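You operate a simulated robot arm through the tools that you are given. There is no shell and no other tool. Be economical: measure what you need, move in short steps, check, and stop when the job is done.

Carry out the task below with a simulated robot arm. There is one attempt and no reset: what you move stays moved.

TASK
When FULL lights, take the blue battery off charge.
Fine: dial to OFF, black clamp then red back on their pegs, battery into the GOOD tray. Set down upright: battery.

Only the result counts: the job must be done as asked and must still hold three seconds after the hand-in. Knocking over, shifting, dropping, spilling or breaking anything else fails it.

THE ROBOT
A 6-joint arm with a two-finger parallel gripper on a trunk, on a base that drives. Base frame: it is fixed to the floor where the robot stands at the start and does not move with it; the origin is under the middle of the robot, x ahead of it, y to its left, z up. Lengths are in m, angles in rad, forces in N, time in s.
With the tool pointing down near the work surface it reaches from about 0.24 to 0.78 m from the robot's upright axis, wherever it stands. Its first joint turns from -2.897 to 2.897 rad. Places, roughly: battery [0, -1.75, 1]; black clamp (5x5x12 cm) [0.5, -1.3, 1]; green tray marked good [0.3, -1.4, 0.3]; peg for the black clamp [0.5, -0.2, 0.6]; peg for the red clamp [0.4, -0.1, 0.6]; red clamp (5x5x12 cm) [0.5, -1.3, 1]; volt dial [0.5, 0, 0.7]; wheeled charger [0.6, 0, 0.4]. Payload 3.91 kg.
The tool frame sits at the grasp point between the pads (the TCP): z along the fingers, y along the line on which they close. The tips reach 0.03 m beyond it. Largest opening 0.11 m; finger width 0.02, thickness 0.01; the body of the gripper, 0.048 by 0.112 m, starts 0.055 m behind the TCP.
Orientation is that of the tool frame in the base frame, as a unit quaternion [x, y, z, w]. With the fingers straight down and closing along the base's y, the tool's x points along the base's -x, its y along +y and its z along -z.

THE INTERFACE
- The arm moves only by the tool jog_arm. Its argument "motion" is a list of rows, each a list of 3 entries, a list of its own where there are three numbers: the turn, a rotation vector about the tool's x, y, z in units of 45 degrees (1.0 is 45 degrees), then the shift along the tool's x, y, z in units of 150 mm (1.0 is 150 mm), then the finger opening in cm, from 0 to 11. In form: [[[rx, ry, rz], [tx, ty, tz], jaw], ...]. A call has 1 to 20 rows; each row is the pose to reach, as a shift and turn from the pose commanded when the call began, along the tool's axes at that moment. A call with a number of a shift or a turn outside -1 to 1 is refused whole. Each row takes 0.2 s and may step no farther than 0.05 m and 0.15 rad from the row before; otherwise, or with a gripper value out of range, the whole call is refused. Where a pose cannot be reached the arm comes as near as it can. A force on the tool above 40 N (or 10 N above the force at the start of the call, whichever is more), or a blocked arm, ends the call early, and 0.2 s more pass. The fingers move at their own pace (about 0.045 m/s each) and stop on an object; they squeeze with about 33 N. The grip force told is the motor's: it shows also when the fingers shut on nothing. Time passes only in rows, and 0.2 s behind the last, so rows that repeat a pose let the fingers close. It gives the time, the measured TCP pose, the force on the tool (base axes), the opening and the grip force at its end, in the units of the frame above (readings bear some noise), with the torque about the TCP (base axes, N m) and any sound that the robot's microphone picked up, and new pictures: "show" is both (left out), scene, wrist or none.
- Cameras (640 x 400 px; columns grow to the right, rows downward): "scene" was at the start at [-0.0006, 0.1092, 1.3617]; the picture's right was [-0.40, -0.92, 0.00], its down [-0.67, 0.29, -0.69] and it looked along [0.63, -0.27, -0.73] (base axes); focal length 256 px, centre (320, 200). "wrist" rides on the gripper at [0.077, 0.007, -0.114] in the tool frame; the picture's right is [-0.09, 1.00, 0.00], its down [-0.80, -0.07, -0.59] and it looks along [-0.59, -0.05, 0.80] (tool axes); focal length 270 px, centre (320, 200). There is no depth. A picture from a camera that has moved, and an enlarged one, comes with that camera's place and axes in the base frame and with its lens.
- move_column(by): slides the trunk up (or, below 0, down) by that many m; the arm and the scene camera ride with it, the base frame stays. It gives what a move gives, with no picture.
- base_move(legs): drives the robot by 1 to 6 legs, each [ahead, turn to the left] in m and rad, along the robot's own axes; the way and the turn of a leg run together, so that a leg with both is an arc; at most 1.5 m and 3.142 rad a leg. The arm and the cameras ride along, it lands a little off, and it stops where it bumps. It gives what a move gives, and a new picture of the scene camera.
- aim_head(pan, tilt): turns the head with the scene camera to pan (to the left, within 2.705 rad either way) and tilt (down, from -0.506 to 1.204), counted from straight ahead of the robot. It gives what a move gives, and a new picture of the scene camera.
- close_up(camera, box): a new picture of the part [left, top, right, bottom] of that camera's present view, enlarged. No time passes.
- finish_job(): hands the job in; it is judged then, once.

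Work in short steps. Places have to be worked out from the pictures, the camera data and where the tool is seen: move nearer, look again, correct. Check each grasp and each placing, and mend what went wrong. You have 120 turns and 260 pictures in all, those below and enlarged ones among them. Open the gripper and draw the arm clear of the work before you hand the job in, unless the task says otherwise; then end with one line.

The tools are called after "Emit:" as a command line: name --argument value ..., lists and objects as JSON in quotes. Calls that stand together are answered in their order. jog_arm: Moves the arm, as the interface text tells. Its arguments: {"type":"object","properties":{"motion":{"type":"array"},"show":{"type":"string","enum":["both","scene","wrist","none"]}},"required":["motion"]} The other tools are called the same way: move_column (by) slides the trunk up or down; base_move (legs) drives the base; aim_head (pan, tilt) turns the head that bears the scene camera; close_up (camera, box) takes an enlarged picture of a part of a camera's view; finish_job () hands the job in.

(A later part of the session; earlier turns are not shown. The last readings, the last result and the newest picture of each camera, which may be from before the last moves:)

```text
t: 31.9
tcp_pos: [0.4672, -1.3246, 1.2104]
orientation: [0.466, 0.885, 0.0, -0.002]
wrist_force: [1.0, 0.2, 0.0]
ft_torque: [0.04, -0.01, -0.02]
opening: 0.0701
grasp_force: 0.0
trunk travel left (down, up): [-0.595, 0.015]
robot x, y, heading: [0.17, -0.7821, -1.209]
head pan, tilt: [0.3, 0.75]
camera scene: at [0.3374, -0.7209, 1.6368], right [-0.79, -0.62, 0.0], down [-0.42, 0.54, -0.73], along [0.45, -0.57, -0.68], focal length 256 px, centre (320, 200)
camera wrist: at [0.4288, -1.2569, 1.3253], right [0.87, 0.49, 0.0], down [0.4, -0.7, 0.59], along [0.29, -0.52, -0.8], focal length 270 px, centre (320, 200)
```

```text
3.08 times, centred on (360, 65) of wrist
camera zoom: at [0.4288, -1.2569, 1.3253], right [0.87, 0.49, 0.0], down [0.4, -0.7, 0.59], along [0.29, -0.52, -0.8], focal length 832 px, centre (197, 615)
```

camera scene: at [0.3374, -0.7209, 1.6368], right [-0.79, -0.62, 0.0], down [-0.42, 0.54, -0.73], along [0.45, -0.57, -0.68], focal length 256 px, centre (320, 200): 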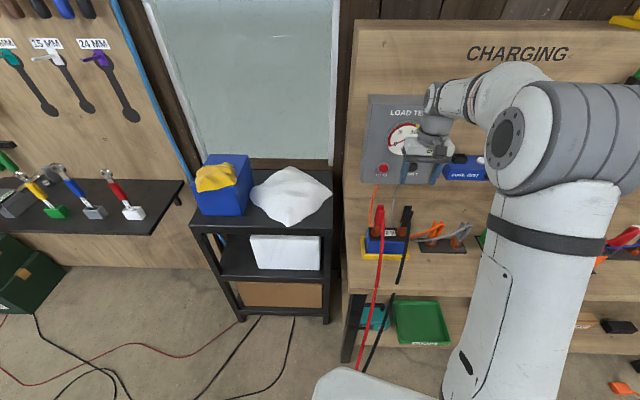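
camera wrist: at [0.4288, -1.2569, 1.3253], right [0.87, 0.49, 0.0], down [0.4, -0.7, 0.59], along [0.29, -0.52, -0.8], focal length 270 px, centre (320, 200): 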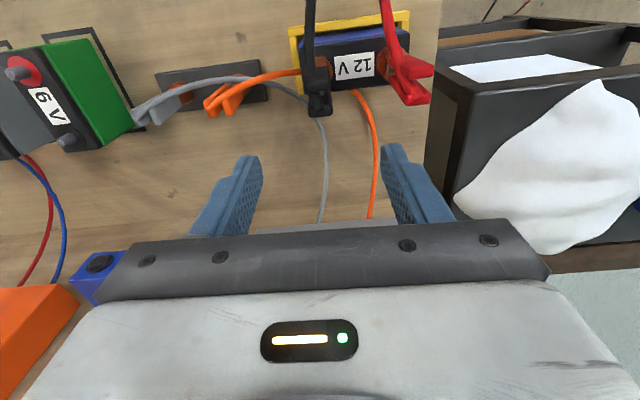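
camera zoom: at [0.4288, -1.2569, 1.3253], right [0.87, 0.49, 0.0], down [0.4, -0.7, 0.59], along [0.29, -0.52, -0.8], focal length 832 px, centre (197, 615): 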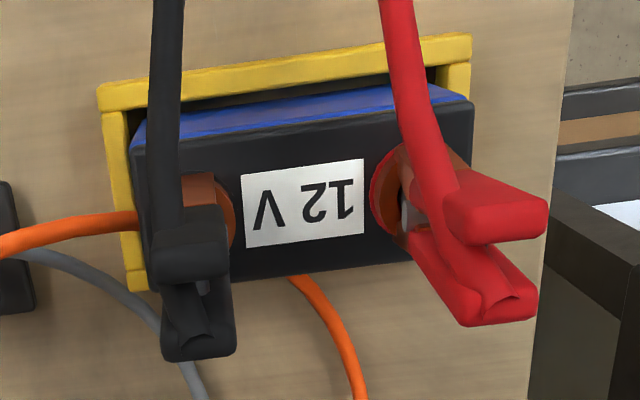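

Wrist view refines the black clamp to ≈(0.461,-1.316). I shift 1 cm toward the robot and descend most of the way.

Emit:
jog_arm --motion '[[[0, 0, 0], [0.067, 0, 0.1], 7], [[0, 0, 0], [0.067, 0, 0.3], 7], [[0, 0, 0], [0.067, 0, 0.5], 7], [[0, 0, 0], [0.067, 0, 0.65], 7], [[0, 0, 0], [0.067, 0, 0.75], 7]]' --show "wrist"

Emit:
close_up --camera "scene" --box '[360, 160, 450, 250]'

```text
t: 33.1
tcp_pos: [0.4607, -1.314, 1.0989]
orientation: [0.466, 0.885, 0.0, 0.0]
wrist_force: [1.6, -0.2, -0.4]
ft_torque: [-0.02, -0.03, -0.04]
opening: 0.0702
grasp_force: 0.0
trunk travel left (down, up): [-0.595, 0.015]
robot x, y, heading: [0.1705, -0.7771, -1.21]
head pan, tilt: [0.3, 0.75]
camera wrist: at [0.4219, -1.2457, 1.2127], right [0.87, 0.49, 0.0], down [0.4, -0.7, 0.59], along [0.29, -0.52, -0.8], focal length 270 px, centre (320, 200)
```

wrist: 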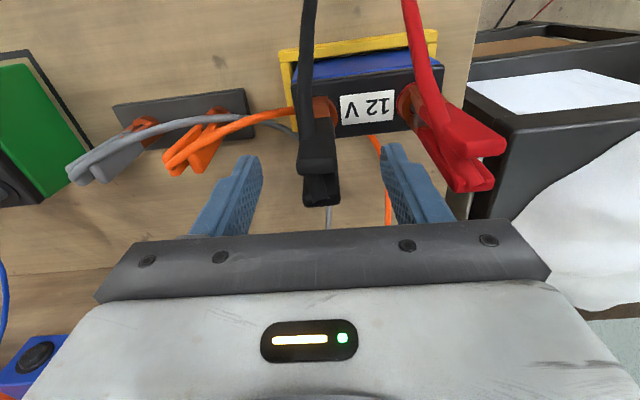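

```text
4.44 times, centred on (405, 205) of scene
camera zoom: at [0.3369, -0.7202, 1.6369], right [-0.79, -0.62, 0.0], down [-0.42, 0.54, -0.73], along [0.45, -0.58, -0.68], focal length 1137 px, centre (-58, 178)
```

zoom: 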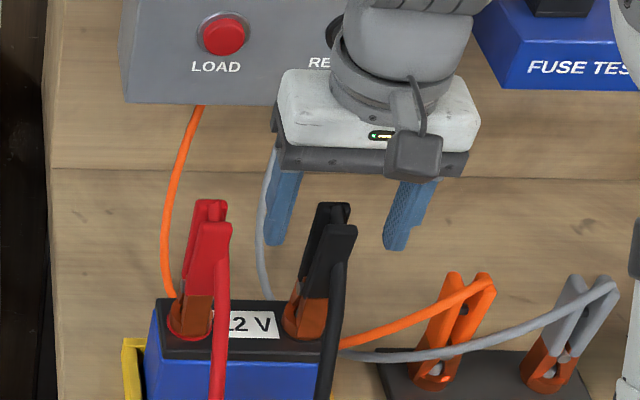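

Well centred. I descend another 6 cm and close.

Emit:
jog_arm --motion '[[[0, 0, 0], [0, 0, 0.15], 7], [[0, 0, 0], [0, 0, 0.3], 7], [[0, 0, 0], [0, 0, 0.4], 7], [[0, 0, 0], [0, 0, 0.4], 5], [[0, 0, 0], [0, 0, 0.4], 3], [[0, 0, 0], [0, 0, 0.4], 1], [[0, 0, 0], [0, 0, 0.4], 1], [[0, 0, 0], [0, 0, 0.4], 1]]' --show "wrist"

Emit:
close_up --camera "scene" --box '[360, 160, 450, 250]'

```text
t: 34.9
tcp_pos: [0.4595, -1.3131, 1.0394]
orientation: [0.466, 0.885, 0.0, 0.0]
wrist_force: [-6.1, -0.3, -1.3]
ft_torque: [0.05, 0.2, 0.19]
opening: 0.0217
grasp_force: 32.8
trunk travel left (down, up): [-0.595, 0.015]
robot x, y, heading: [0.1729, -0.7795, -1.208]
head pan, tilt: [0.3, 0.75]
camera wrist: at [0.421, -1.2455, 1.1542], right [0.87, 0.49, 0.0], down [0.4, -0.7, 0.59], along [0.29, -0.52, -0.8], focal length 270 px, centre (320, 200)
```

wrist: 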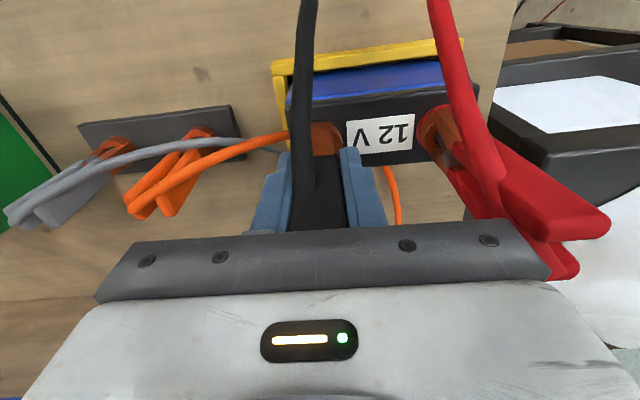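

```text
4.44 times, centred on (405, 205) of scene
camera zoom: at [0.336, -0.7203, 1.6369], right [-0.79, -0.62, 0.0], down [-0.42, 0.54, -0.73], along [0.45, -0.58, -0.68], focal length 1137 px, centre (-58, 178)
```

zoom: 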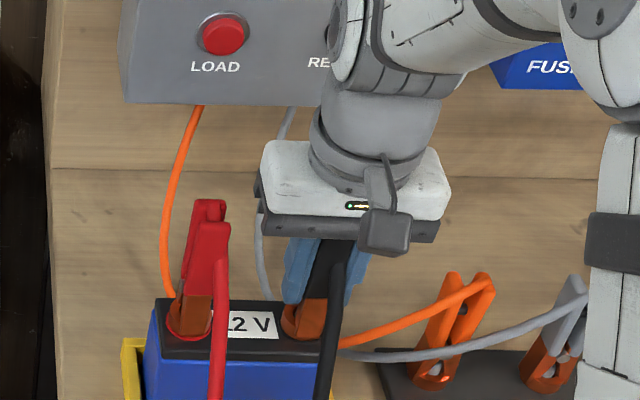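

Gripped at 2.2 cm. I lift 3 cm gently and check that the clamp comes and the battery stays.

Emit:
jog_arm --motion '[[[0, 0, 0], [0, 0, -0.03], 1], [[0, 0, 0], [0, 0, -0.07], 1], [[0, 0, 0], [0, 0, -0.13], 1], [[0, 0, 0], [0, 0, -0.2], 1]]' --show "wrist"

Emit:
close_up --camera "scene" --box '[360, 160, 450, 250]'

```text
t: 35.9
tcp_pos: [0.462, -1.3138, 1.0701]
orientation: [0.466, 0.885, 0.0, 0.001]
wrist_force: [-0.6, -0.2, -1.5]
ft_torque: [-0.03, 0.03, -0.02]
opening: 0.0217
grasp_force: 33.5
trunk travel left (down, up): [-0.595, 0.015]
robot x, y, heading: [0.1692, -0.7814, -1.208]
head pan, tilt: [0.3, 0.75]
camera wrist: at [0.4231, -1.2461, 1.1836], right [0.87, 0.49, 0.0], down [0.4, -0.7, 0.59], along [0.29, -0.52, -0.8], focal length 270 px, centre (320, 200)
```

wrist: 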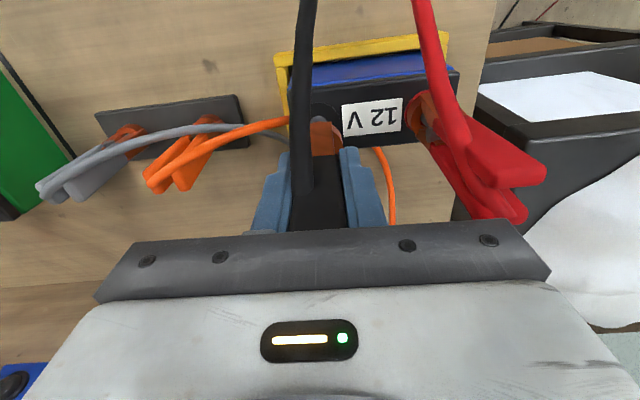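

```text
4.44 times, centred on (405, 205) of scene
camera zoom: at [0.3368, -0.7199, 1.6368], right [-0.79, -0.62, 0.0], down [-0.42, 0.54, -0.73], along [0.45, -0.58, -0.68], focal length 1137 px, centre (-58, 178)
```

zoom: 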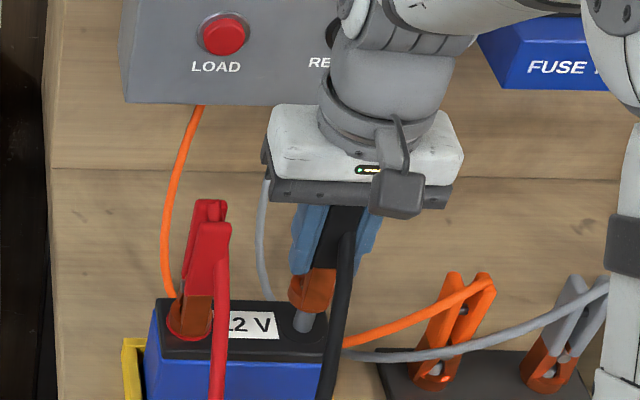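

The clamp is off and the post is free; the battery stayed. I lift 13 cm more.

Emit:
jog_arm --motion '[[[0, 0, 0], [0, 0, -0.2], 1], [[0, 0, 0], [0, 0, -0.4], 1], [[0, 0, 0], [0, 0, -0.6], 1], [[0, 0, 0], [0, 0, -0.75], 1], [[0, 0, 0], [0, 0, -0.87], 1]]' --show "none"

Emit:
base_move --legs '[[-0.23, 0], [0, 1.2]]'

```text
t: 37.1
tcp_pos: [0.4607, -1.3146, 1.2019]
orientation: [0.466, 0.885, 0.0, -0.001]
wrist_force: [-0.5, -0.4, -2.1]
ft_torque: [0.02, -0.01, 0.0]
opening: 0.0217
grasp_force: 32.6
trunk travel left (down, up): [-0.595, 0.015]
robot x, y, heading: [0.1756, -0.7808, -1.204]
head pan, tilt: [0.3, 0.75]
```

```text
t: 41.8
tcp_pos: [0.6939, -0.4809, 1.2015]
orientation: [-0.124, 0.992, 0.0, -0.001]
wrist_force: [0.7, 1.1, -0.7]
ft_torque: [-0.01, 0.0, -0.01]
opening: 0.0213
grasp_force: 32.9
trunk travel left (down, up): [-0.595, 0.015]
robot x, y, heading: [0.0955, -0.6044, 0.007]
head pan, tilt: [0.3, 0.75]
camera scene: at [0.0946, -0.4316, 1.6368], right [0.3, -0.95, 0.0], down [-0.65, -0.21, -0.73], along [0.7, 0.22, -0.68], focal length 256 px, centre (320, 200)
```

scene: 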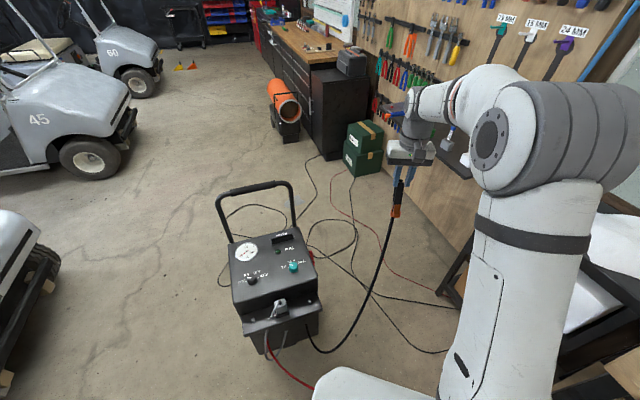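

The black clamp is carried safely. I turn 0.48 rad more to bring it toward the charger, then look at the peg shelf.

Emit:
base_move --legs '[[0, 0.48]]'

Emit:
aim_head --pan 0.25 --tilt 1.0

Emit:
close_up --camera "wrist" --box '[0, 0, 640, 400]'

```text
t: 43.6
tcp_pos: [0.5646, -0.2599, 1.2018]
orientation: [-0.356, 0.934, 0.0, 0.0]
wrist_force: [0.4, -1.4, -0.4]
ft_torque: [0.03, -0.02, -0.01]
opening: 0.0211
grasp_force: 32.9
trunk travel left (down, up): [-0.595, 0.015]
robot x, y, heading: [0.0797, -0.6271, 0.481]
head pan, tilt: [0.3, 0.75]
camera scene: at [-0.0002, -0.4718, 1.6369], right [0.7, -0.71, 0.0], down [-0.48, -0.48, -0.73], along [0.52, 0.52, -0.68], focal length 256 px, centre (320, 200)
```

scene: 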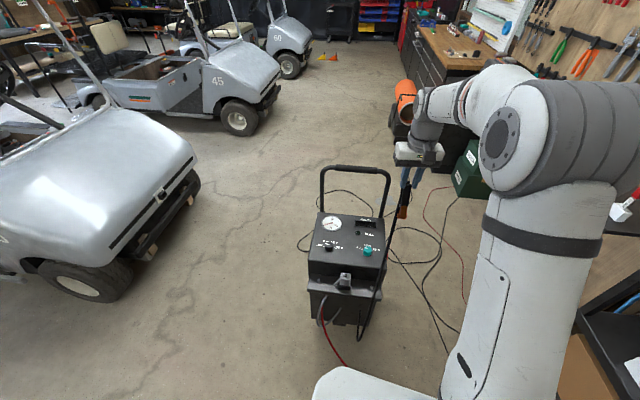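

```text
t: 44.4
tcp_pos: [0.5636, -0.2577, 1.2018]
orientation: [-0.356, 0.934, -0.001, 0.0]
wrist_force: [0.4, -0.1, -1.1]
ft_torque: [-0.04, -0.02, 0.0]
opening: 0.0214
grasp_force: 32.9
trunk travel left (down, up): [-0.595, 0.015]
robot x, y, heading: [0.0769, -0.6259, 0.478]
head pan, tilt: [0.25, 1.0]
camera scene: at [-0.0068, -0.482, 1.6177], right [0.67, -0.75, 0.0], down [-0.63, -0.56, -0.54], along [0.4, 0.36, -0.84], focal length 256 px, centre (320, 200)
```

scene: 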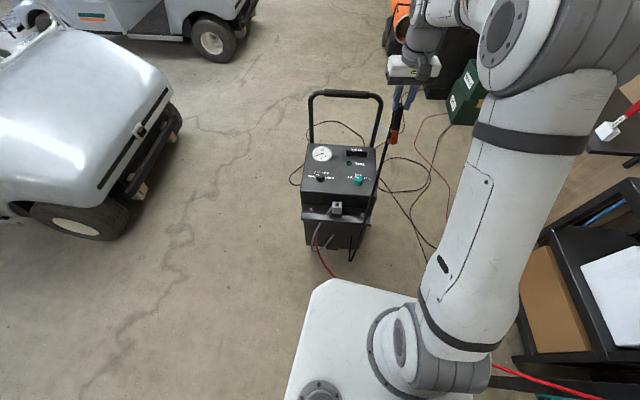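

```text
1.00 times, centred on (320, 200) of wrist (not enlarged: the box is as wide or as high as the picture)
camera zoom: at [0.5023, -0.304, 1.3152], right [-0.6, 0.8, 0.0], down [0.64, 0.48, 0.59], along [0.48, 0.35, -0.8], focal length 270 px, centre (320, 200)
```

zoom: 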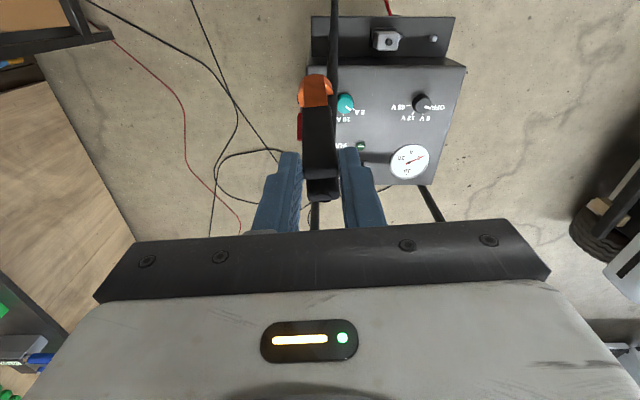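

I lower the trunk 0.35 m, leaving the clamp's bottom near z 0.77, above the panel height, and look again.

Emit:
move_column --by -0.35

Emit:
aim_head --pan 0.25 --tilt 0.9

Emit:
close_up --camera "wrist" --box '[220, 0, 480, 200]'

Emit:
close_up --camera "scene" --box '[270, 110, 430, 270]'

```text
t: 47.8
tcp_pos: [0.5648, -0.2605, 0.8511]
orientation: [-0.356, 0.935, -0.001, 0.001]
wrist_force: [0.5, -0.7, -1.3]
ft_torque: [0.02, -0.01, 0.0]
opening: 0.0214
grasp_force: 33.7
trunk travel left (down, up): [-0.245, 0.365]
robot x, y, heading: [0.0758, -0.6289, 0.48]
head pan, tilt: [0.25, 1.0]
```

```text
t: 48.5
tcp_pos: [0.5643, -0.2605, 0.8502]
orientation: [-0.355, 0.935, 0.0, 0.0]
wrist_force: [-1.2, 0.2, -1.2]
ft_torque: [0.0, 0.0, 0.04]
opening: 0.0215
grasp_force: 33.4
trunk travel left (down, up): [-0.245, 0.365]
robot x, y, heading: [0.0774, -0.6252, 0.479]
head pan, tilt: [0.25, 0.901]
camera scene: at [-0.0023, -0.4786, 1.2749], right [0.67, -0.75, 0.0], down [-0.58, -0.52, -0.62], along [0.46, 0.41, -0.78], focal length 256 px, centre (320, 200)
```

scene: 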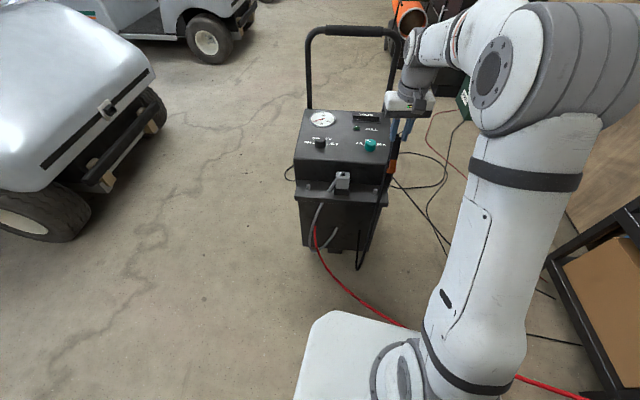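

```text
2.00 times, centred on (350, 100) of wrist
camera zoom: at [0.5026, -0.3047, 0.9653], right [-0.6, 0.8, 0.0], down [0.65, 0.48, 0.59], along [0.48, 0.35, -0.8], focal length 541 px, centre (260, 400)
```

zoom: 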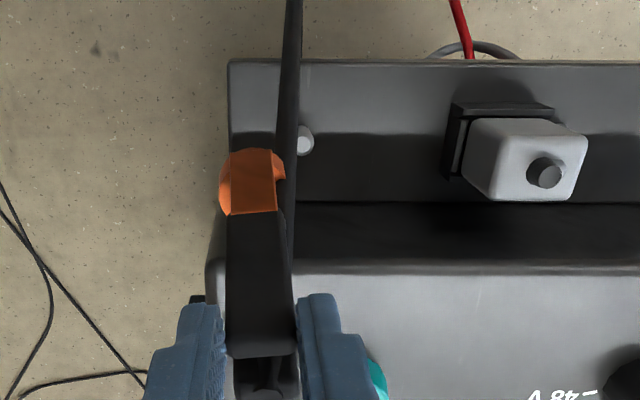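

```text
2.50 times, centred on (350, 190) of scene
camera zoom: at [-0.0023, -0.4786, 1.2749], right [0.67, -0.75, 0.0], down [-0.58, -0.52, -0.62], along [0.46, 0.41, -0.78], focal length 640 px, centre (245, 225)
```

zoom: 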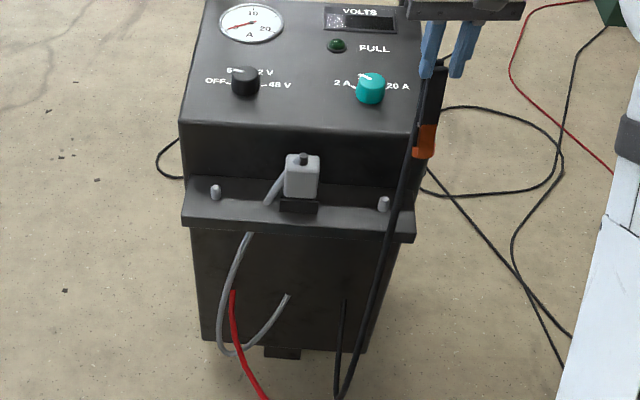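

The peg is confirmed at ≈(0.541,-0.246,0.619). The clamp seems to have swung a bit in the grip, so I look closely at it.

Emit:
close_up --camera "wrist" --box '[270, 50, 400, 240]'

Emit:
close_up --camera "scene" --box '[370, 80, 450, 190]'

```text
2.11 times, centred on (335, 145) of wrist
camera zoom: at [0.5026, -0.3047, 0.9653], right [-0.6, 0.8, 0.0], down [0.65, 0.48, 0.59], along [0.48, 0.35, -0.8], focal length 569 px, centre (288, 316)
```

zoom: 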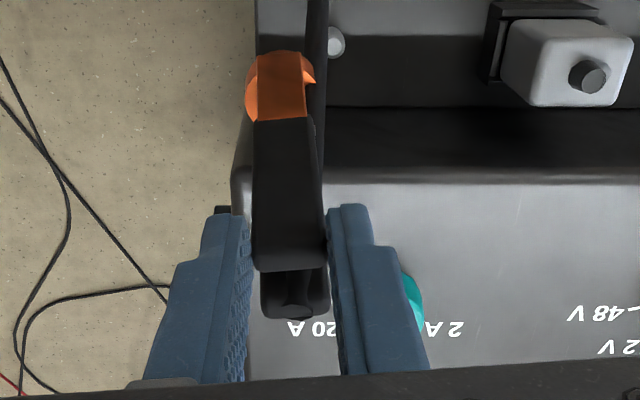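

```text
3.64 times, centred on (410, 135) of scene
camera zoom: at [-0.0023, -0.4786, 1.2749], right [0.67, -0.75, 0.0], down [-0.58, -0.52, -0.62], along [0.46, 0.41, -0.78], focal length 930 px, centre (-7, 436)
```

zoom: 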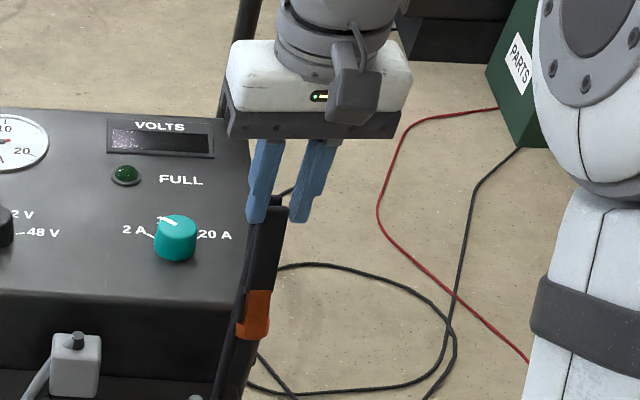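

The clamp slid ~4 cm down in the grip but hangs straight, bottom ≈11 cm below the TCP and its socket ≈1.2 cm toward the camera. I align it over the peg and come down to just above it.

Emit:
jog_arm --motion '[[[0, 0, 0], [-0.015, 0.085, 0], 1], [[0, 0, 0], [-0.029, 0.169, 0.1], 1], [[0, 0, 0], [-0.029, 0.169, 0.3], 1], [[0, 0, 0], [-0.029, 0.169, 0.5], 1], [[0, 0, 0], [-0.029, 0.169, 0.65], 1], [[0, 0, 0], [-0.029, 0.169, 0.7], 1]]' --show "wrist"

Emit:
close_up --camera "wrist" --box '[250, 20, 410, 180]'

Emit:
close_up --camera "scene" --box '[310, 130, 430, 230]'

```text
t: 49.9
tcp_pos: [0.5525, -0.2385, 0.7474]
orientation: [-0.356, 0.935, 0.0, -0.001]
wrist_force: [1.2, 1.6, -0.6]
ft_torque: [0.2, -0.06, -0.01]
opening: 0.0209
grasp_force: 33.2
trunk travel left (down, up): [-0.245, 0.365]
robot x, y, heading: [0.0801, -0.6267, 0.481]
head pan, tilt: [0.25, 0.901]
camera wrist: at [0.4896, -0.284, 0.8612], right [-0.6, 0.8, 0.0], down [0.65, 0.48, 0.59], along [0.48, 0.35, -0.8], focal length 270 px, centre (320, 200)
```

wrist: 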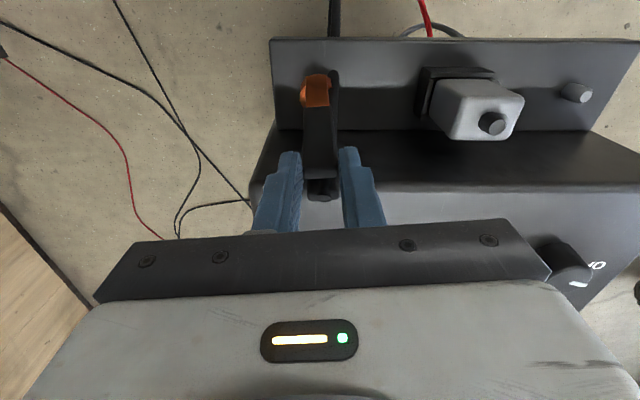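

```text
2.50 times, centred on (330, 100) of wrist
camera zoom: at [0.4896, -0.284, 0.8612], right [-0.6, 0.8, 0.0], down [0.65, 0.48, 0.59], along [0.48, 0.35, -0.8], focal length 676 px, centre (295, 450)
```

zoom: 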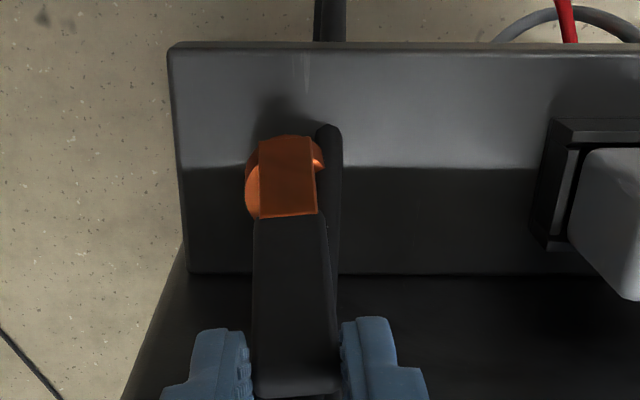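

```text
4.00 times, centred on (370, 180) of scene
camera zoom: at [-0.0023, -0.4786, 1.275], right [0.67, -0.75, 0.0], down [-0.58, -0.52, -0.62], along [0.46, 0.41, -0.78], focal length 1024 px, centre (120, 280)
```

zoom: 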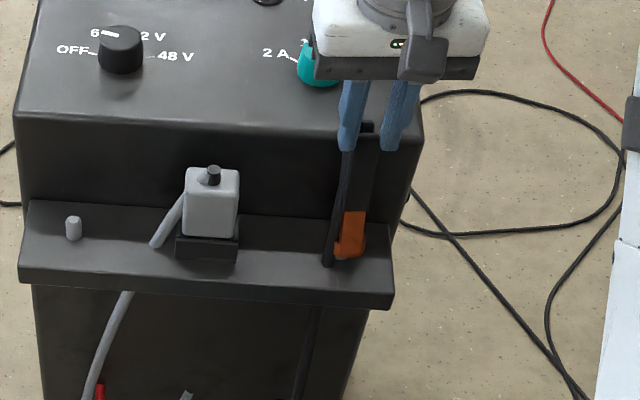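

The jaw is ~3 mm too far to the -y tool side. I correct that and lower onto the peg.

Emit:
jog_arm --motion '[[[0, 0, 0], [0, 0.02, 0], 1], [[0, 0, 0], [0, 0.02, 0.07], 1], [[0, 0, 0], [0, 0.02, 0.14], 1], [[0, 0, 0], [0, 0.02, 0.2], 1], [[0, 0, 0], [0, 0.02, 0.25], 1]]' --show "wrist"

Emit:
close_up --camera "scene" --box '[330, 140, 410, 220]'

Emit:
close_up --camera "wrist" --box '[250, 20, 410, 180]'

```text
t: 50.6
tcp_pos: [0.5492, -0.237, 0.7422]
orientation: [-0.357, 0.934, 0.002, 0.006]
wrist_force: [-12.5, -10.5, 25.1]
ft_torque: [-0.53, 0.49, -0.15]
opening: 0.0208
grasp_force: 32.7
trunk travel left (down, up): [-0.245, 0.365]
robot x, y, heading: [0.0755, -0.6273, 0.481]
head pan, tilt: [0.25, 0.901]
stopped in row 3: the force on the tool passed its limit at 52 N (the readings are from after the stop); the commanded pose is now the measured one
camera wrist: at [0.4858, -0.2819, 0.8549], right [-0.6, 0.8, 0.0], down [0.64, 0.48, 0.6], along [0.48, 0.36, -0.8], focal length 270 px, centre (320, 200)
```

wrist: 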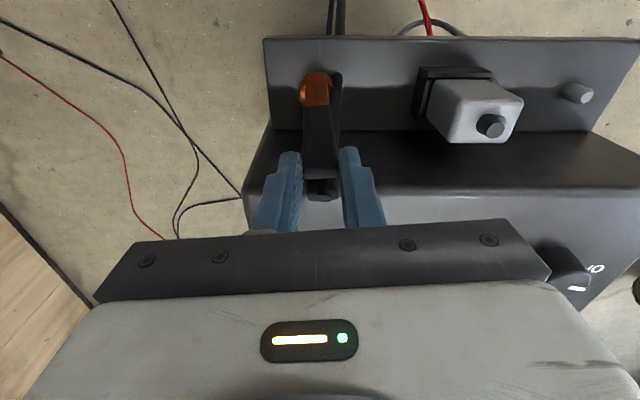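

```text
5.00 times, centred on (370, 180) of scene
camera zoom: at [-0.0053, -0.481, 1.2754], right [0.67, -0.75, 0.0], down [-0.58, -0.52, -0.62], along [0.46, 0.42, -0.78], focal length 1279 px, centre (70, 300)
```

zoom: 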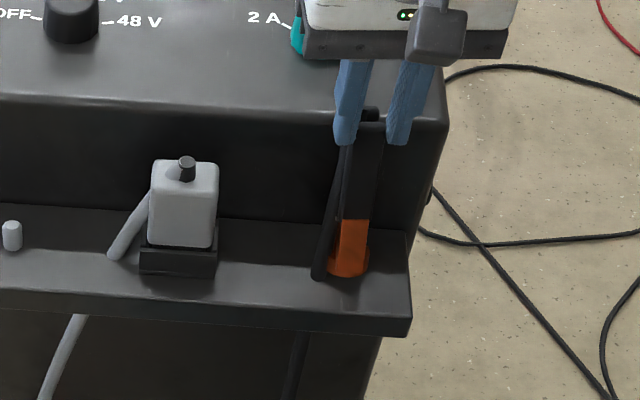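

```text
2.50 times, centred on (330, 100) of wrist
camera zoom: at [0.4858, -0.2819, 0.8549], right [-0.6, 0.8, 0.0], down [0.64, 0.48, 0.6], along [0.48, 0.36, -0.8], focal length 676 px, centre (295, 450)
```

zoom: 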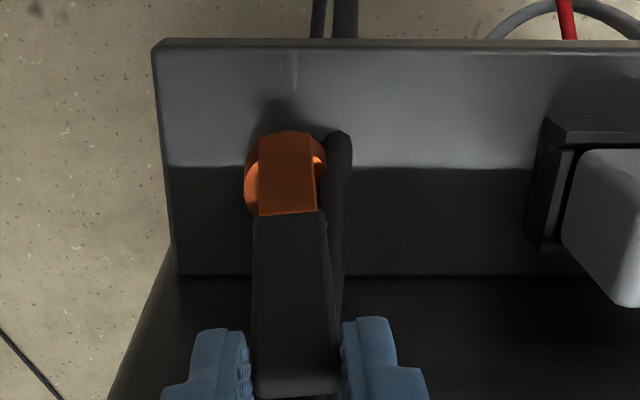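

Contact stopped the descent; the push was outward, so the jaw is ~4 mm too far out from the charger. I lift slightly, shift inward and try again gently.

Emit:
jog_arm --motion '[[[0, 0, 0], [0, 0, -0.1], 1], [[0, 0, 0], [-0.03, 0, -0.1], 1], [[0, 0, 0], [-0.03, 0, -0.05], 1], [[0, 0, 0], [-0.03, 0, -0.02], 1], [[0, 0, 0], [-0.03, 0, 0.0], 1], [[0, 0, 0], [-0.03, 0, 0.02], 1], [[0, 0, 0], [-0.03, 0, 0.05], 1], [[0, 0, 0], [-0.03, 0, 0.08], 1]]' --show "wrist"

Emit:
close_up --camera "scene" --box '[330, 140, 410, 220]'

Emit:
close_up --camera "wrist" --box '[250, 20, 410, 180]'

```text
t: 51.4
tcp_pos: [0.5522, -0.2337, 0.7523]
orientation: [-0.356, 0.935, 0.002, 0.006]
wrist_force: [-15.4, -11.2, 21.9]
ft_torque: [-0.42, 0.2, -0.2]
opening: 0.0213
grasp_force: 32.9
trunk travel left (down, up): [-0.245, 0.365]
robot x, y, heading: [0.0744, -0.6286, 0.483]
head pan, tilt: [0.25, 0.901]
stopped in row 4: the force on the tool passed its limit at 43 N (the readings are from after the stop); the commanded pose is now the measured one
camera wrist: at [0.4885, -0.2795, 0.8649], right [-0.6, 0.8, 0.0], down [0.64, 0.48, 0.6], along [0.48, 0.36, -0.8], focal length 270 px, centre (320, 200)
```

wrist: 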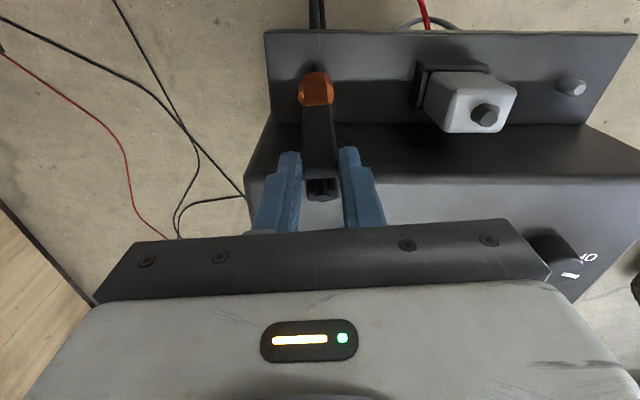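

```text
5.00 times, centred on (370, 180) of scene
camera zoom: at [-0.0055, -0.481, 1.2753], right [0.67, -0.75, 0.0], down [-0.58, -0.52, -0.62], along [0.46, 0.42, -0.78], focal length 1279 px, centre (70, 300)
```

zoom: 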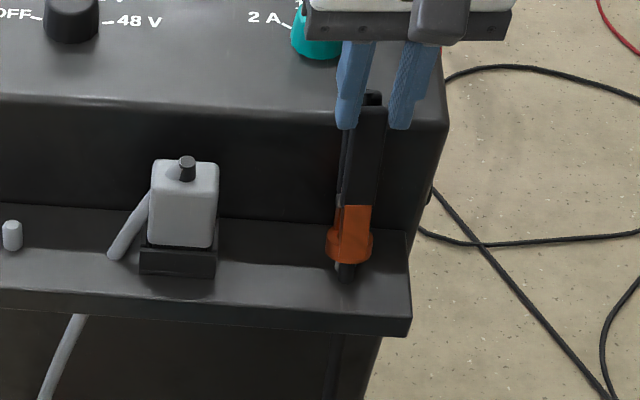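

```text
2.50 times, centred on (330, 100) of wrist
camera zoom: at [0.4885, -0.2795, 0.8649], right [-0.6, 0.8, 0.0], down [0.64, 0.48, 0.6], along [0.48, 0.36, -0.8], focal length 676 px, centre (295, 450)
```

zoom: 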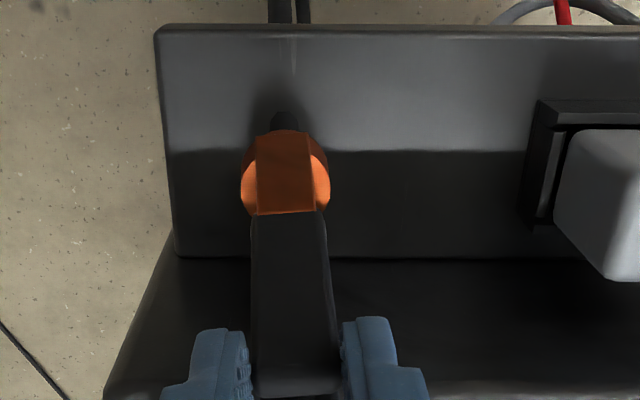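

I raise the clamp clear to measure the jaw against the peg more carefully.

Emit:
jog_arm --motion '[[[0, 0, 0], [0, 0, -0.15], 1], [[0, 0, 0], [0, 0, -0.3], 1], [[0, 0, 0], [0, 0, -0.4], 1], [[0, 0, 0], [0, 0, -0.4], 1]]' --show "none"

Emit:
close_up --camera "scene" --box '[330, 120, 410, 220]'

Emit:
close_up --camera "wrist" --box '[270, 20, 380, 210]'

```text
t: 52.4
tcp_pos: [0.5549, -0.2325, 0.8102]
orientation: [-0.356, 0.934, 0.002, 0.004]
wrist_force: [-0.5, 0.8, -1.5]
ft_torque: [0.0, 0.0, 0.0]
opening: 0.0212
grasp_force: 33.1
trunk travel left (down, up): [-0.245, 0.365]
robot x, y, heading: [0.0814, -0.6292, 0.478]
head pan, tilt: [0.25, 0.901]
```

```text
4.00 times, centred on (370, 170) of scene
camera zoom: at [-0.0025, -0.4787, 1.2749], right [0.67, -0.75, 0.0], down [-0.58, -0.52, -0.62], along [0.46, 0.41, -0.78], focal length 1024 px, centre (120, 320)
```

zoom: 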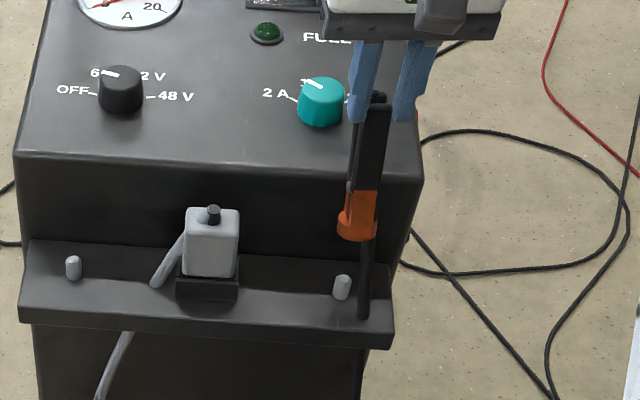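

```text
2.11 times, centred on (325, 115) of wrist
camera zoom: at [0.4914, -0.2788, 0.9231], right [-0.6, 0.8, 0.0], down [0.64, 0.48, 0.6], along [0.48, 0.36, -0.8], focal length 569 px, centre (310, 379)
```

zoom: 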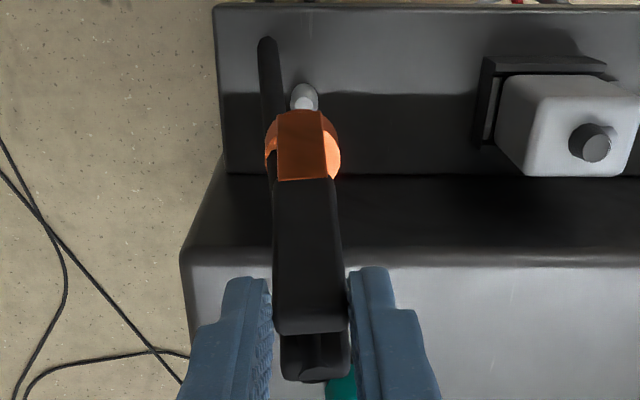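

The jaw is ~13 cm below the TCP, and the reaction plus the worse second try suggest the socket is too far inward. I move outward ~9 mm from here and lower in small rows.

Emit:
jog_arm --motion '[[[0, 0, 0], [0.059, 0, 0], 1], [[0, 0, 0], [0.059, 0, 0.2], 1], [[0, 0, 0], [0.059, 0, 0.33], 1], [[0, 0, 0], [0.059, 0, 0.36], 1], [[0, 0, 0], [0.059, 0, 0.39], 1], [[0, 0, 0], [0.059, 0, 0.42], 1], [[0, 0, 0], [0.059, 0, 0.45], 1], [[0, 0, 0], [0.059, 0, 0.48], 1], [[0, 0, 0], [0.059, 0, 0.51], 1], [[0, 0, 0], [0.059, 0, 0.54], 1]]' --show "none"

Emit:
close_up --camera "scene" --box '[330, 130, 410, 230]'

Emit:
close_up --camera "wrist" --box '[270, 20, 380, 210]'

```text
t: 54.3
tcp_pos: [0.5475, -0.2365, 0.7412]
orientation: [-0.356, 0.934, 0.005, 0.011]
wrist_force: [-4.1, -3.5, 21.7]
ft_torque: [-0.46, 0.49, -0.01]
opening: 0.0213
grasp_force: 33.1
trunk travel left (down, up): [-0.245, 0.365]
robot x, y, heading: [0.075, -0.6272, 0.476]
head pan, tilt: [0.25, 0.901]
stopped in row 9: the force on the tool passed its limit at 44 N (the readings are from after the stop); the commanded pose is now the measured one
```

```text
4.00 times, centred on (370, 180) of scene
camera zoom: at [-0.0045, -0.4804, 1.2752], right [0.67, -0.75, 0.0], down [-0.58, -0.52, -0.62], along [0.46, 0.42, -0.78], focal length 1024 px, centre (120, 280)
```

zoom: 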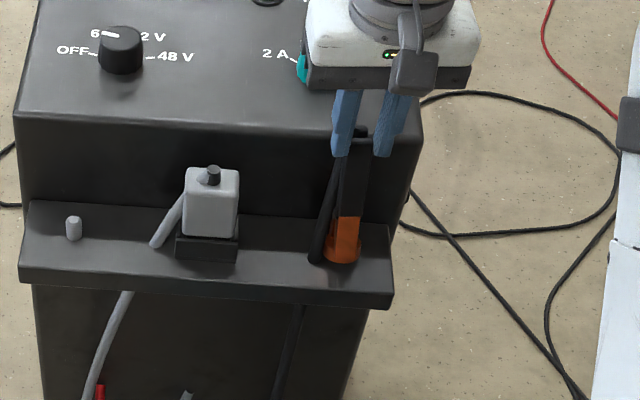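

```text
2.11 times, centred on (325, 115) of wrist
camera zoom: at [0.4842, -0.2835, 0.8536], right [-0.6, 0.8, 0.0], down [0.63, 0.47, 0.61], along [0.49, 0.37, -0.79], focal length 569 px, centre (310, 379)
```

zoom: 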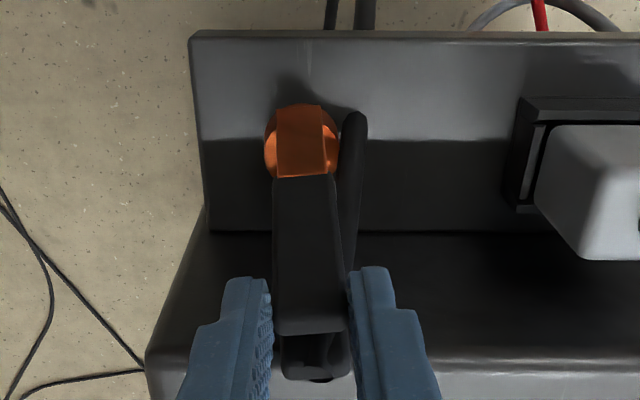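

Attempts 1 and 3 both ended at the same height, 1 cm below the rim-on-peg height, so the clamp may be seated. I test by relieving the load and nudging sideways 6 mm, watching the force.

Emit:
jog_arm --motion '[[[0, 0, 0], [0, 0, -0.01], 1], [[0, 0, 0], [0, 0.02, -0.01], 1], [[0, 0, 0], [0, 0.04, -0.01], 1]]' --show "none"

Emit:
close_up --camera "scene" --box '[340, 170, 400, 220]'

```text
t: 55.1
tcp_pos: [0.5452, -0.2315, 0.7412]
orientation: [-0.356, 0.934, 0.004, 0.01]
wrist_force: [4.3, -2.2, 20.6]
ft_torque: [-0.45, -0.68, 0.0]
opening: 0.0214
grasp_force: 32.7
trunk travel left (down, up): [-0.245, 0.365]
robot x, y, heading: [0.08, -0.6248, 0.477]
head pan, tilt: [0.25, 0.901]
```

```text
8.00 times, centred on (370, 195) of scene
camera zoom: at [-0.0037, -0.4801, 1.2751], right [0.67, -0.75, 0.0], down [-0.58, -0.52, -0.62], along [0.46, 0.41, -0.78], focal length 2047 px, centre (-80, 240)
```

zoom: 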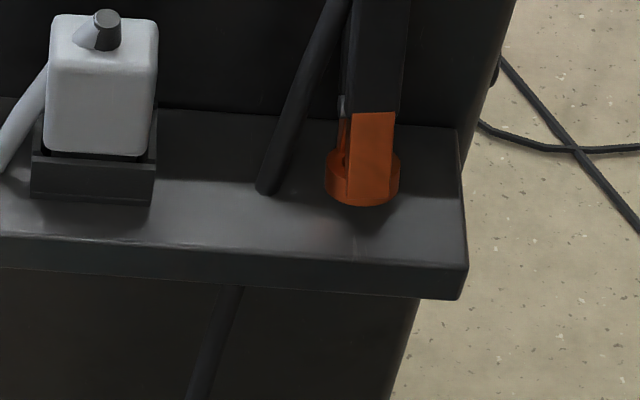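

Little lateral force over 5.5 mm, so it's ambiguous. I ease the vertical load and probe outward up to 12 mm to see whether the peg catches.

Emit:
jog_arm --motion '[[[0, 0, 0], [0, 0, -0.02], 1], [[0, 0, 0], [0.03, 0, -0.02], 1], [[0, 0, 0], [0.055, 0, -0.02], 1], [[0, 0, 0], [0.08, 0, -0.02], 1]]' --show "none"

Emit:
close_up --camera "scene" --box '[340, 170, 400, 220]'

Emit:
close_up --camera "wrist" --box '[270, 20, 380, 210]'

```text
t: 56.1
tcp_pos: [0.5359, -0.2389, 0.7419]
orientation: [-0.356, 0.934, 0.003, 0.008]
wrist_force: [8.3, 3.2, -3.9]
ft_torque: [0.39, -1.09, 0.07]
opening: 0.0214
grasp_force: 33.1
trunk travel left (down, up): [-0.245, 0.365]
robot x, y, heading: [0.0789, -0.6245, 0.479]
head pan, tilt: [0.25, 0.901]
```

```text
8.00 times, centred on (370, 195) of scene
camera zoom: at [-0.0016, -0.4783, 1.2749], right [0.67, -0.75, 0.0], down [-0.58, -0.52, -0.62], along [0.46, 0.41, -0.78], focal length 2047 px, centre (-80, 240)
```

zoom: 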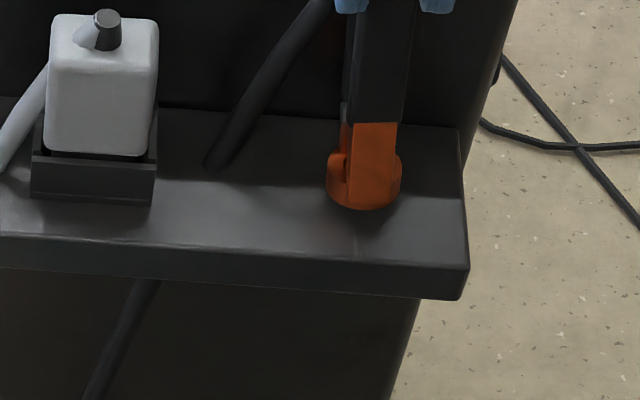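

```text
2.11 times, centred on (325, 115) of wrist
camera zoom: at [0.473, -0.2864, 0.8548], right [-0.6, 0.8, 0.0], down [0.64, 0.47, 0.61], along [0.49, 0.36, -0.79], focal length 569 px, centre (310, 379)
```

zoom: 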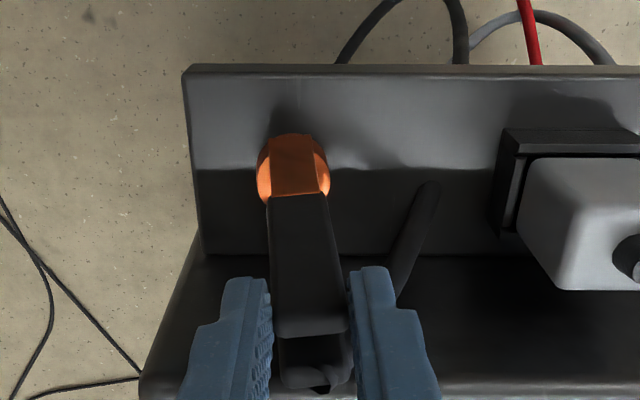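

The jaw stayed put while the gripper moved 12 mm: the peg has captured it. I return to centre, press lightly down, then open.

Emit:
jog_arm --motion '[[[0, 0, 0], [-0.04, -0.02, 0], 1], [[0, 0, 0], [-0.08, -0.04, 0], 1], [[0, 0, 0], [-0.08, -0.04, 0.02], 1], [[0, 0, 0], [-0.08, -0.04, 0.035], 1]]' --show "none"

Emit:
close_up --camera "scene" --box '[330, 130, 410, 230]'

Emit:
close_up --camera "wrist" --box '[270, 20, 380, 210]'

```text
t: 57.1
tcp_pos: [0.5486, -0.2363, 0.7414]
orientation: [-0.356, 0.934, 0.004, 0.01]
wrist_force: [-8.5, -6.1, 21.2]
ft_torque: [-0.56, 0.73, -0.04]
opening: 0.0211
grasp_force: 33.2
trunk travel left (down, up): [-0.245, 0.365]
robot x, y, heading: [0.0766, -0.6281, 0.476]
head pan, tilt: [0.25, 0.901]
```

```text
4.00 times, centred on (370, 180) of scene
camera zoom: at [-0.0046, -0.4803, 1.2754], right [0.67, -0.75, 0.0], down [-0.58, -0.52, -0.62], along [0.46, 0.42, -0.78], focal length 1024 px, centre (120, 280)
```

zoom: 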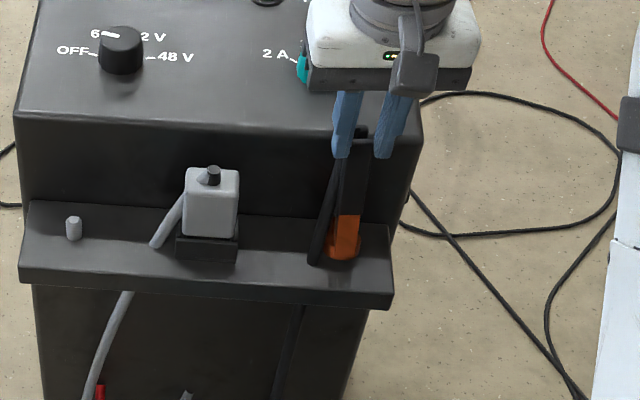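

```text
2.11 times, centred on (325, 115) of wrist
camera zoom: at [0.4841, -0.2841, 0.853], right [-0.6, 0.8, 0.0], down [0.63, 0.47, 0.61], along [0.49, 0.37, -0.79], focal length 569 px, centre (310, 379)
```

zoom: 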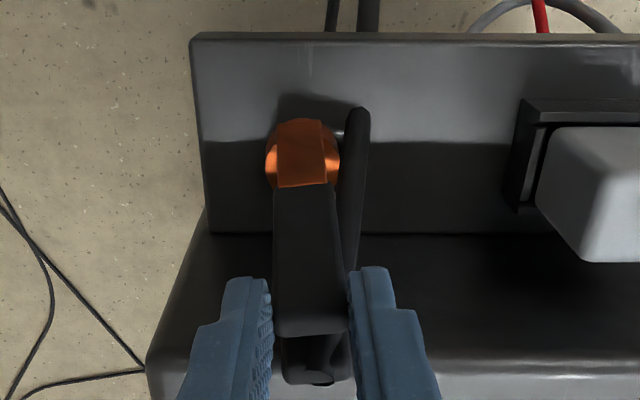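

Emit:
close_up --camera "wrist" --box '[295, 50, 345, 100]'

Emit:
close_up --camera "scene" --box '[355, 170, 395, 205]'

```text
8.00 times, centred on (320, 75) of wrist
camera zoom: at [0.4841, -0.2841, 0.853], right [-0.6, 0.8, 0.0], down [0.63, 0.47, 0.61], along [0.49, 0.37, -0.79], focal length 2162 px, centre (320, 1200)
```

zoom: 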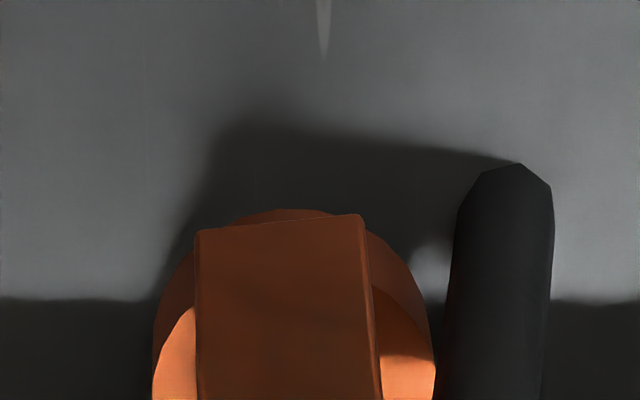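

```text
11.43 times, centred on (375, 188) of scene
camera zoom: at [-0.0046, -0.4803, 1.2754], right [0.67, -0.75, 0.0], down [-0.58, -0.52, -0.62], along [0.46, 0.42, -0.78], focal length 2924 px, centre (-309, 343)
```

zoom: 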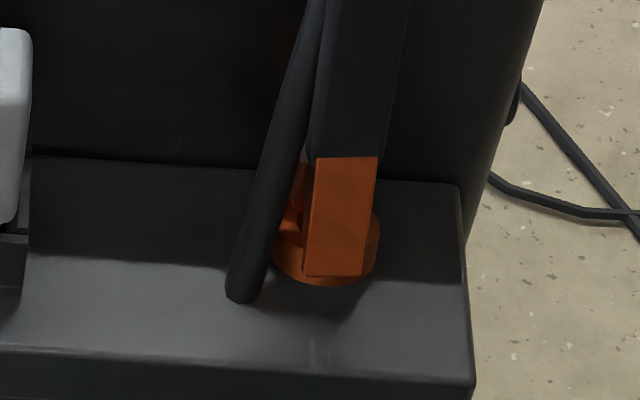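

The light patch is just shelf. A sustained 8 N sideways with no downward load means the peg really holds the jaw. I open slowly.

Emit:
jog_arm --motion '[[[0, 0, 0], [0.01, 0, -0.01], 2.6], [[0, 0, 0], [0.01, 0, -0.01], 3.5], [[0, 0, 0], [0.01, 0, -0.01], 5], [[0, 0, 0], [0.01, 0, -0.01], 5]]' --show "none"

Emit:
close_up --camera "scene" --box '[330, 130, 410, 230]'

Emit:
close_up --camera "wrist" --box '[270, 20, 380, 210]'

```text
t: 58.1
tcp_pos: [0.5495, -0.2381, 0.7394]
orientation: [-0.356, 0.934, 0.002, 0.008]
wrist_force: [0.3, 1.2, -0.6]
ft_torque: [-0.01, -0.03, -0.01]
opening: 0.0499
grasp_force: 0.1
trunk travel left (down, up): [-0.245, 0.365]
robot x, y, heading: [0.0779, -0.6274, 0.479]
head pan, tilt: [0.25, 0.901]
```

```text
4.00 times, centred on (370, 180) of scene
camera zoom: at [-0.0025, -0.4787, 1.2749], right [0.67, -0.75, 0.0], down [-0.58, -0.52, -0.62], along [0.46, 0.41, -0.78], focal length 1024 px, centre (120, 280)
```

zoom: 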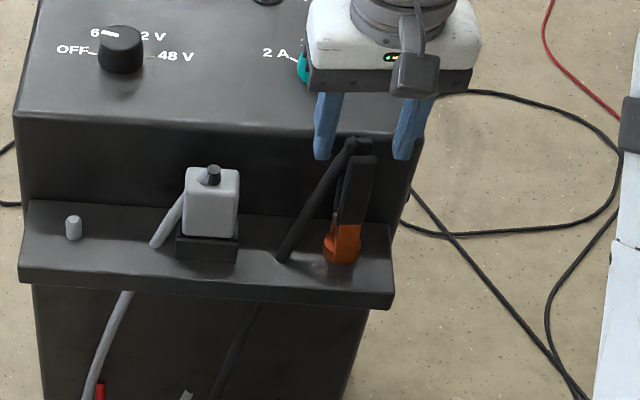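

```text
2.11 times, centred on (325, 115) of wrist
camera zoom: at [0.4841, -0.2843, 0.8519], right [-0.6, 0.8, 0.0], down [0.64, 0.47, 0.61], along [0.49, 0.36, -0.79], focal length 569 px, centre (310, 379)
```

zoom: 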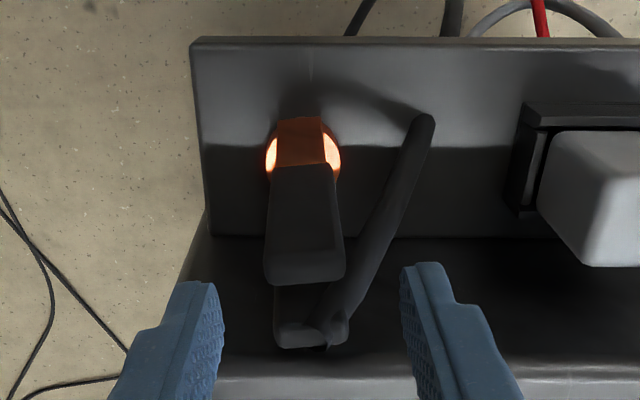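

The clamp stands on its peg by itself. I withdraw straight up and check.

Emit:
jog_arm --motion '[[[0, 0, 0], [0, 0, -0.2], 5], [[0, 0, 0], [0, 0, -0.5], 5], [[0, 0, 0], [0, 0, -0.8], 5], [[0, 0, 0], [0, 0, -1], 5]]' --show "wrist"

Emit:
close_up --camera "scene" --box '[330, 130, 410, 230]'

Emit:
close_up --camera "wrist" --box '[260, 40, 420, 180]'

```text
t: 59.1
tcp_pos: [0.5461, -0.2403, 0.8903]
orientation: [-0.356, 0.934, 0.003, 0.008]
wrist_force: [-0.1, 0.6, 0.1]
ft_torque: [-0.05, -0.03, -0.03]
opening: 0.0503
grasp_force: 0.0
trunk travel left (down, up): [-0.245, 0.365]
robot x, y, heading: [0.076, -0.629, 0.484]
head pan, tilt: [0.25, 0.901]
camera wrist: at [0.4819, -0.2864, 1.0032], right [-0.6, 0.8, 0.0], down [0.64, 0.47, 0.61], along [0.49, 0.36, -0.79], focal length 270 px, centre (320, 200)
```

wrist: 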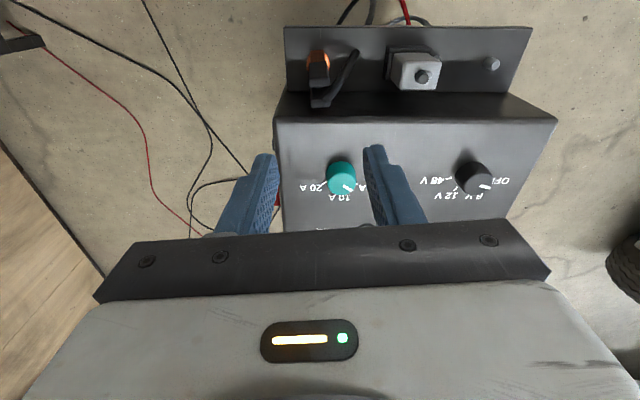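

```text
4.00 times, centred on (370, 180) of scene
camera zoom: at [-0.0025, -0.4788, 1.2749], right [0.67, -0.75, 0.0], down [-0.58, -0.52, -0.62], along [0.46, 0.41, -0.78], focal length 1024 px, centre (120, 280)
```

zoom: 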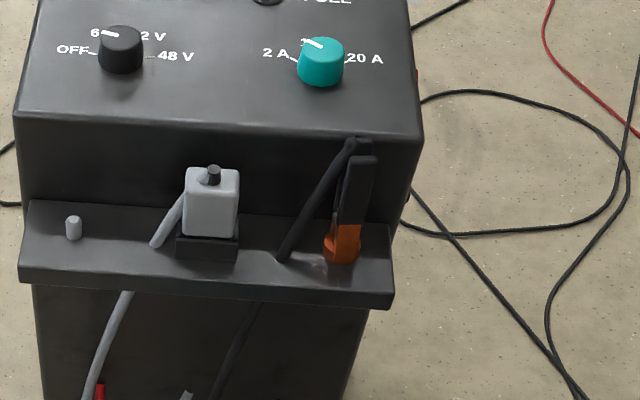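

```text
2.86 times, centred on (340, 110) of wrist
camera zoom: at [0.4819, -0.2864, 1.0032], right [-0.6, 0.8, 0.0], down [0.64, 0.47, 0.61], along [0.49, 0.36, -0.79], focal length 772 px, centre (263, 457)
```

zoom: 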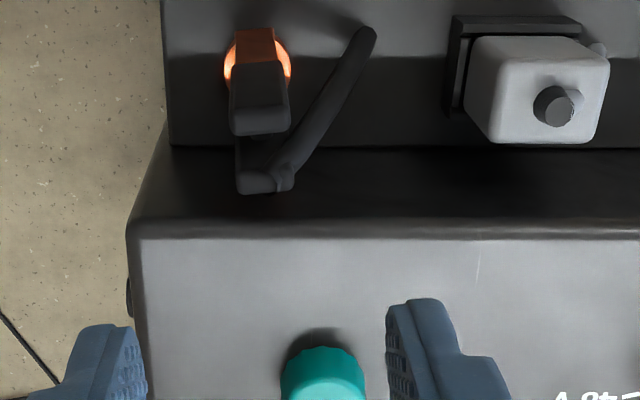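

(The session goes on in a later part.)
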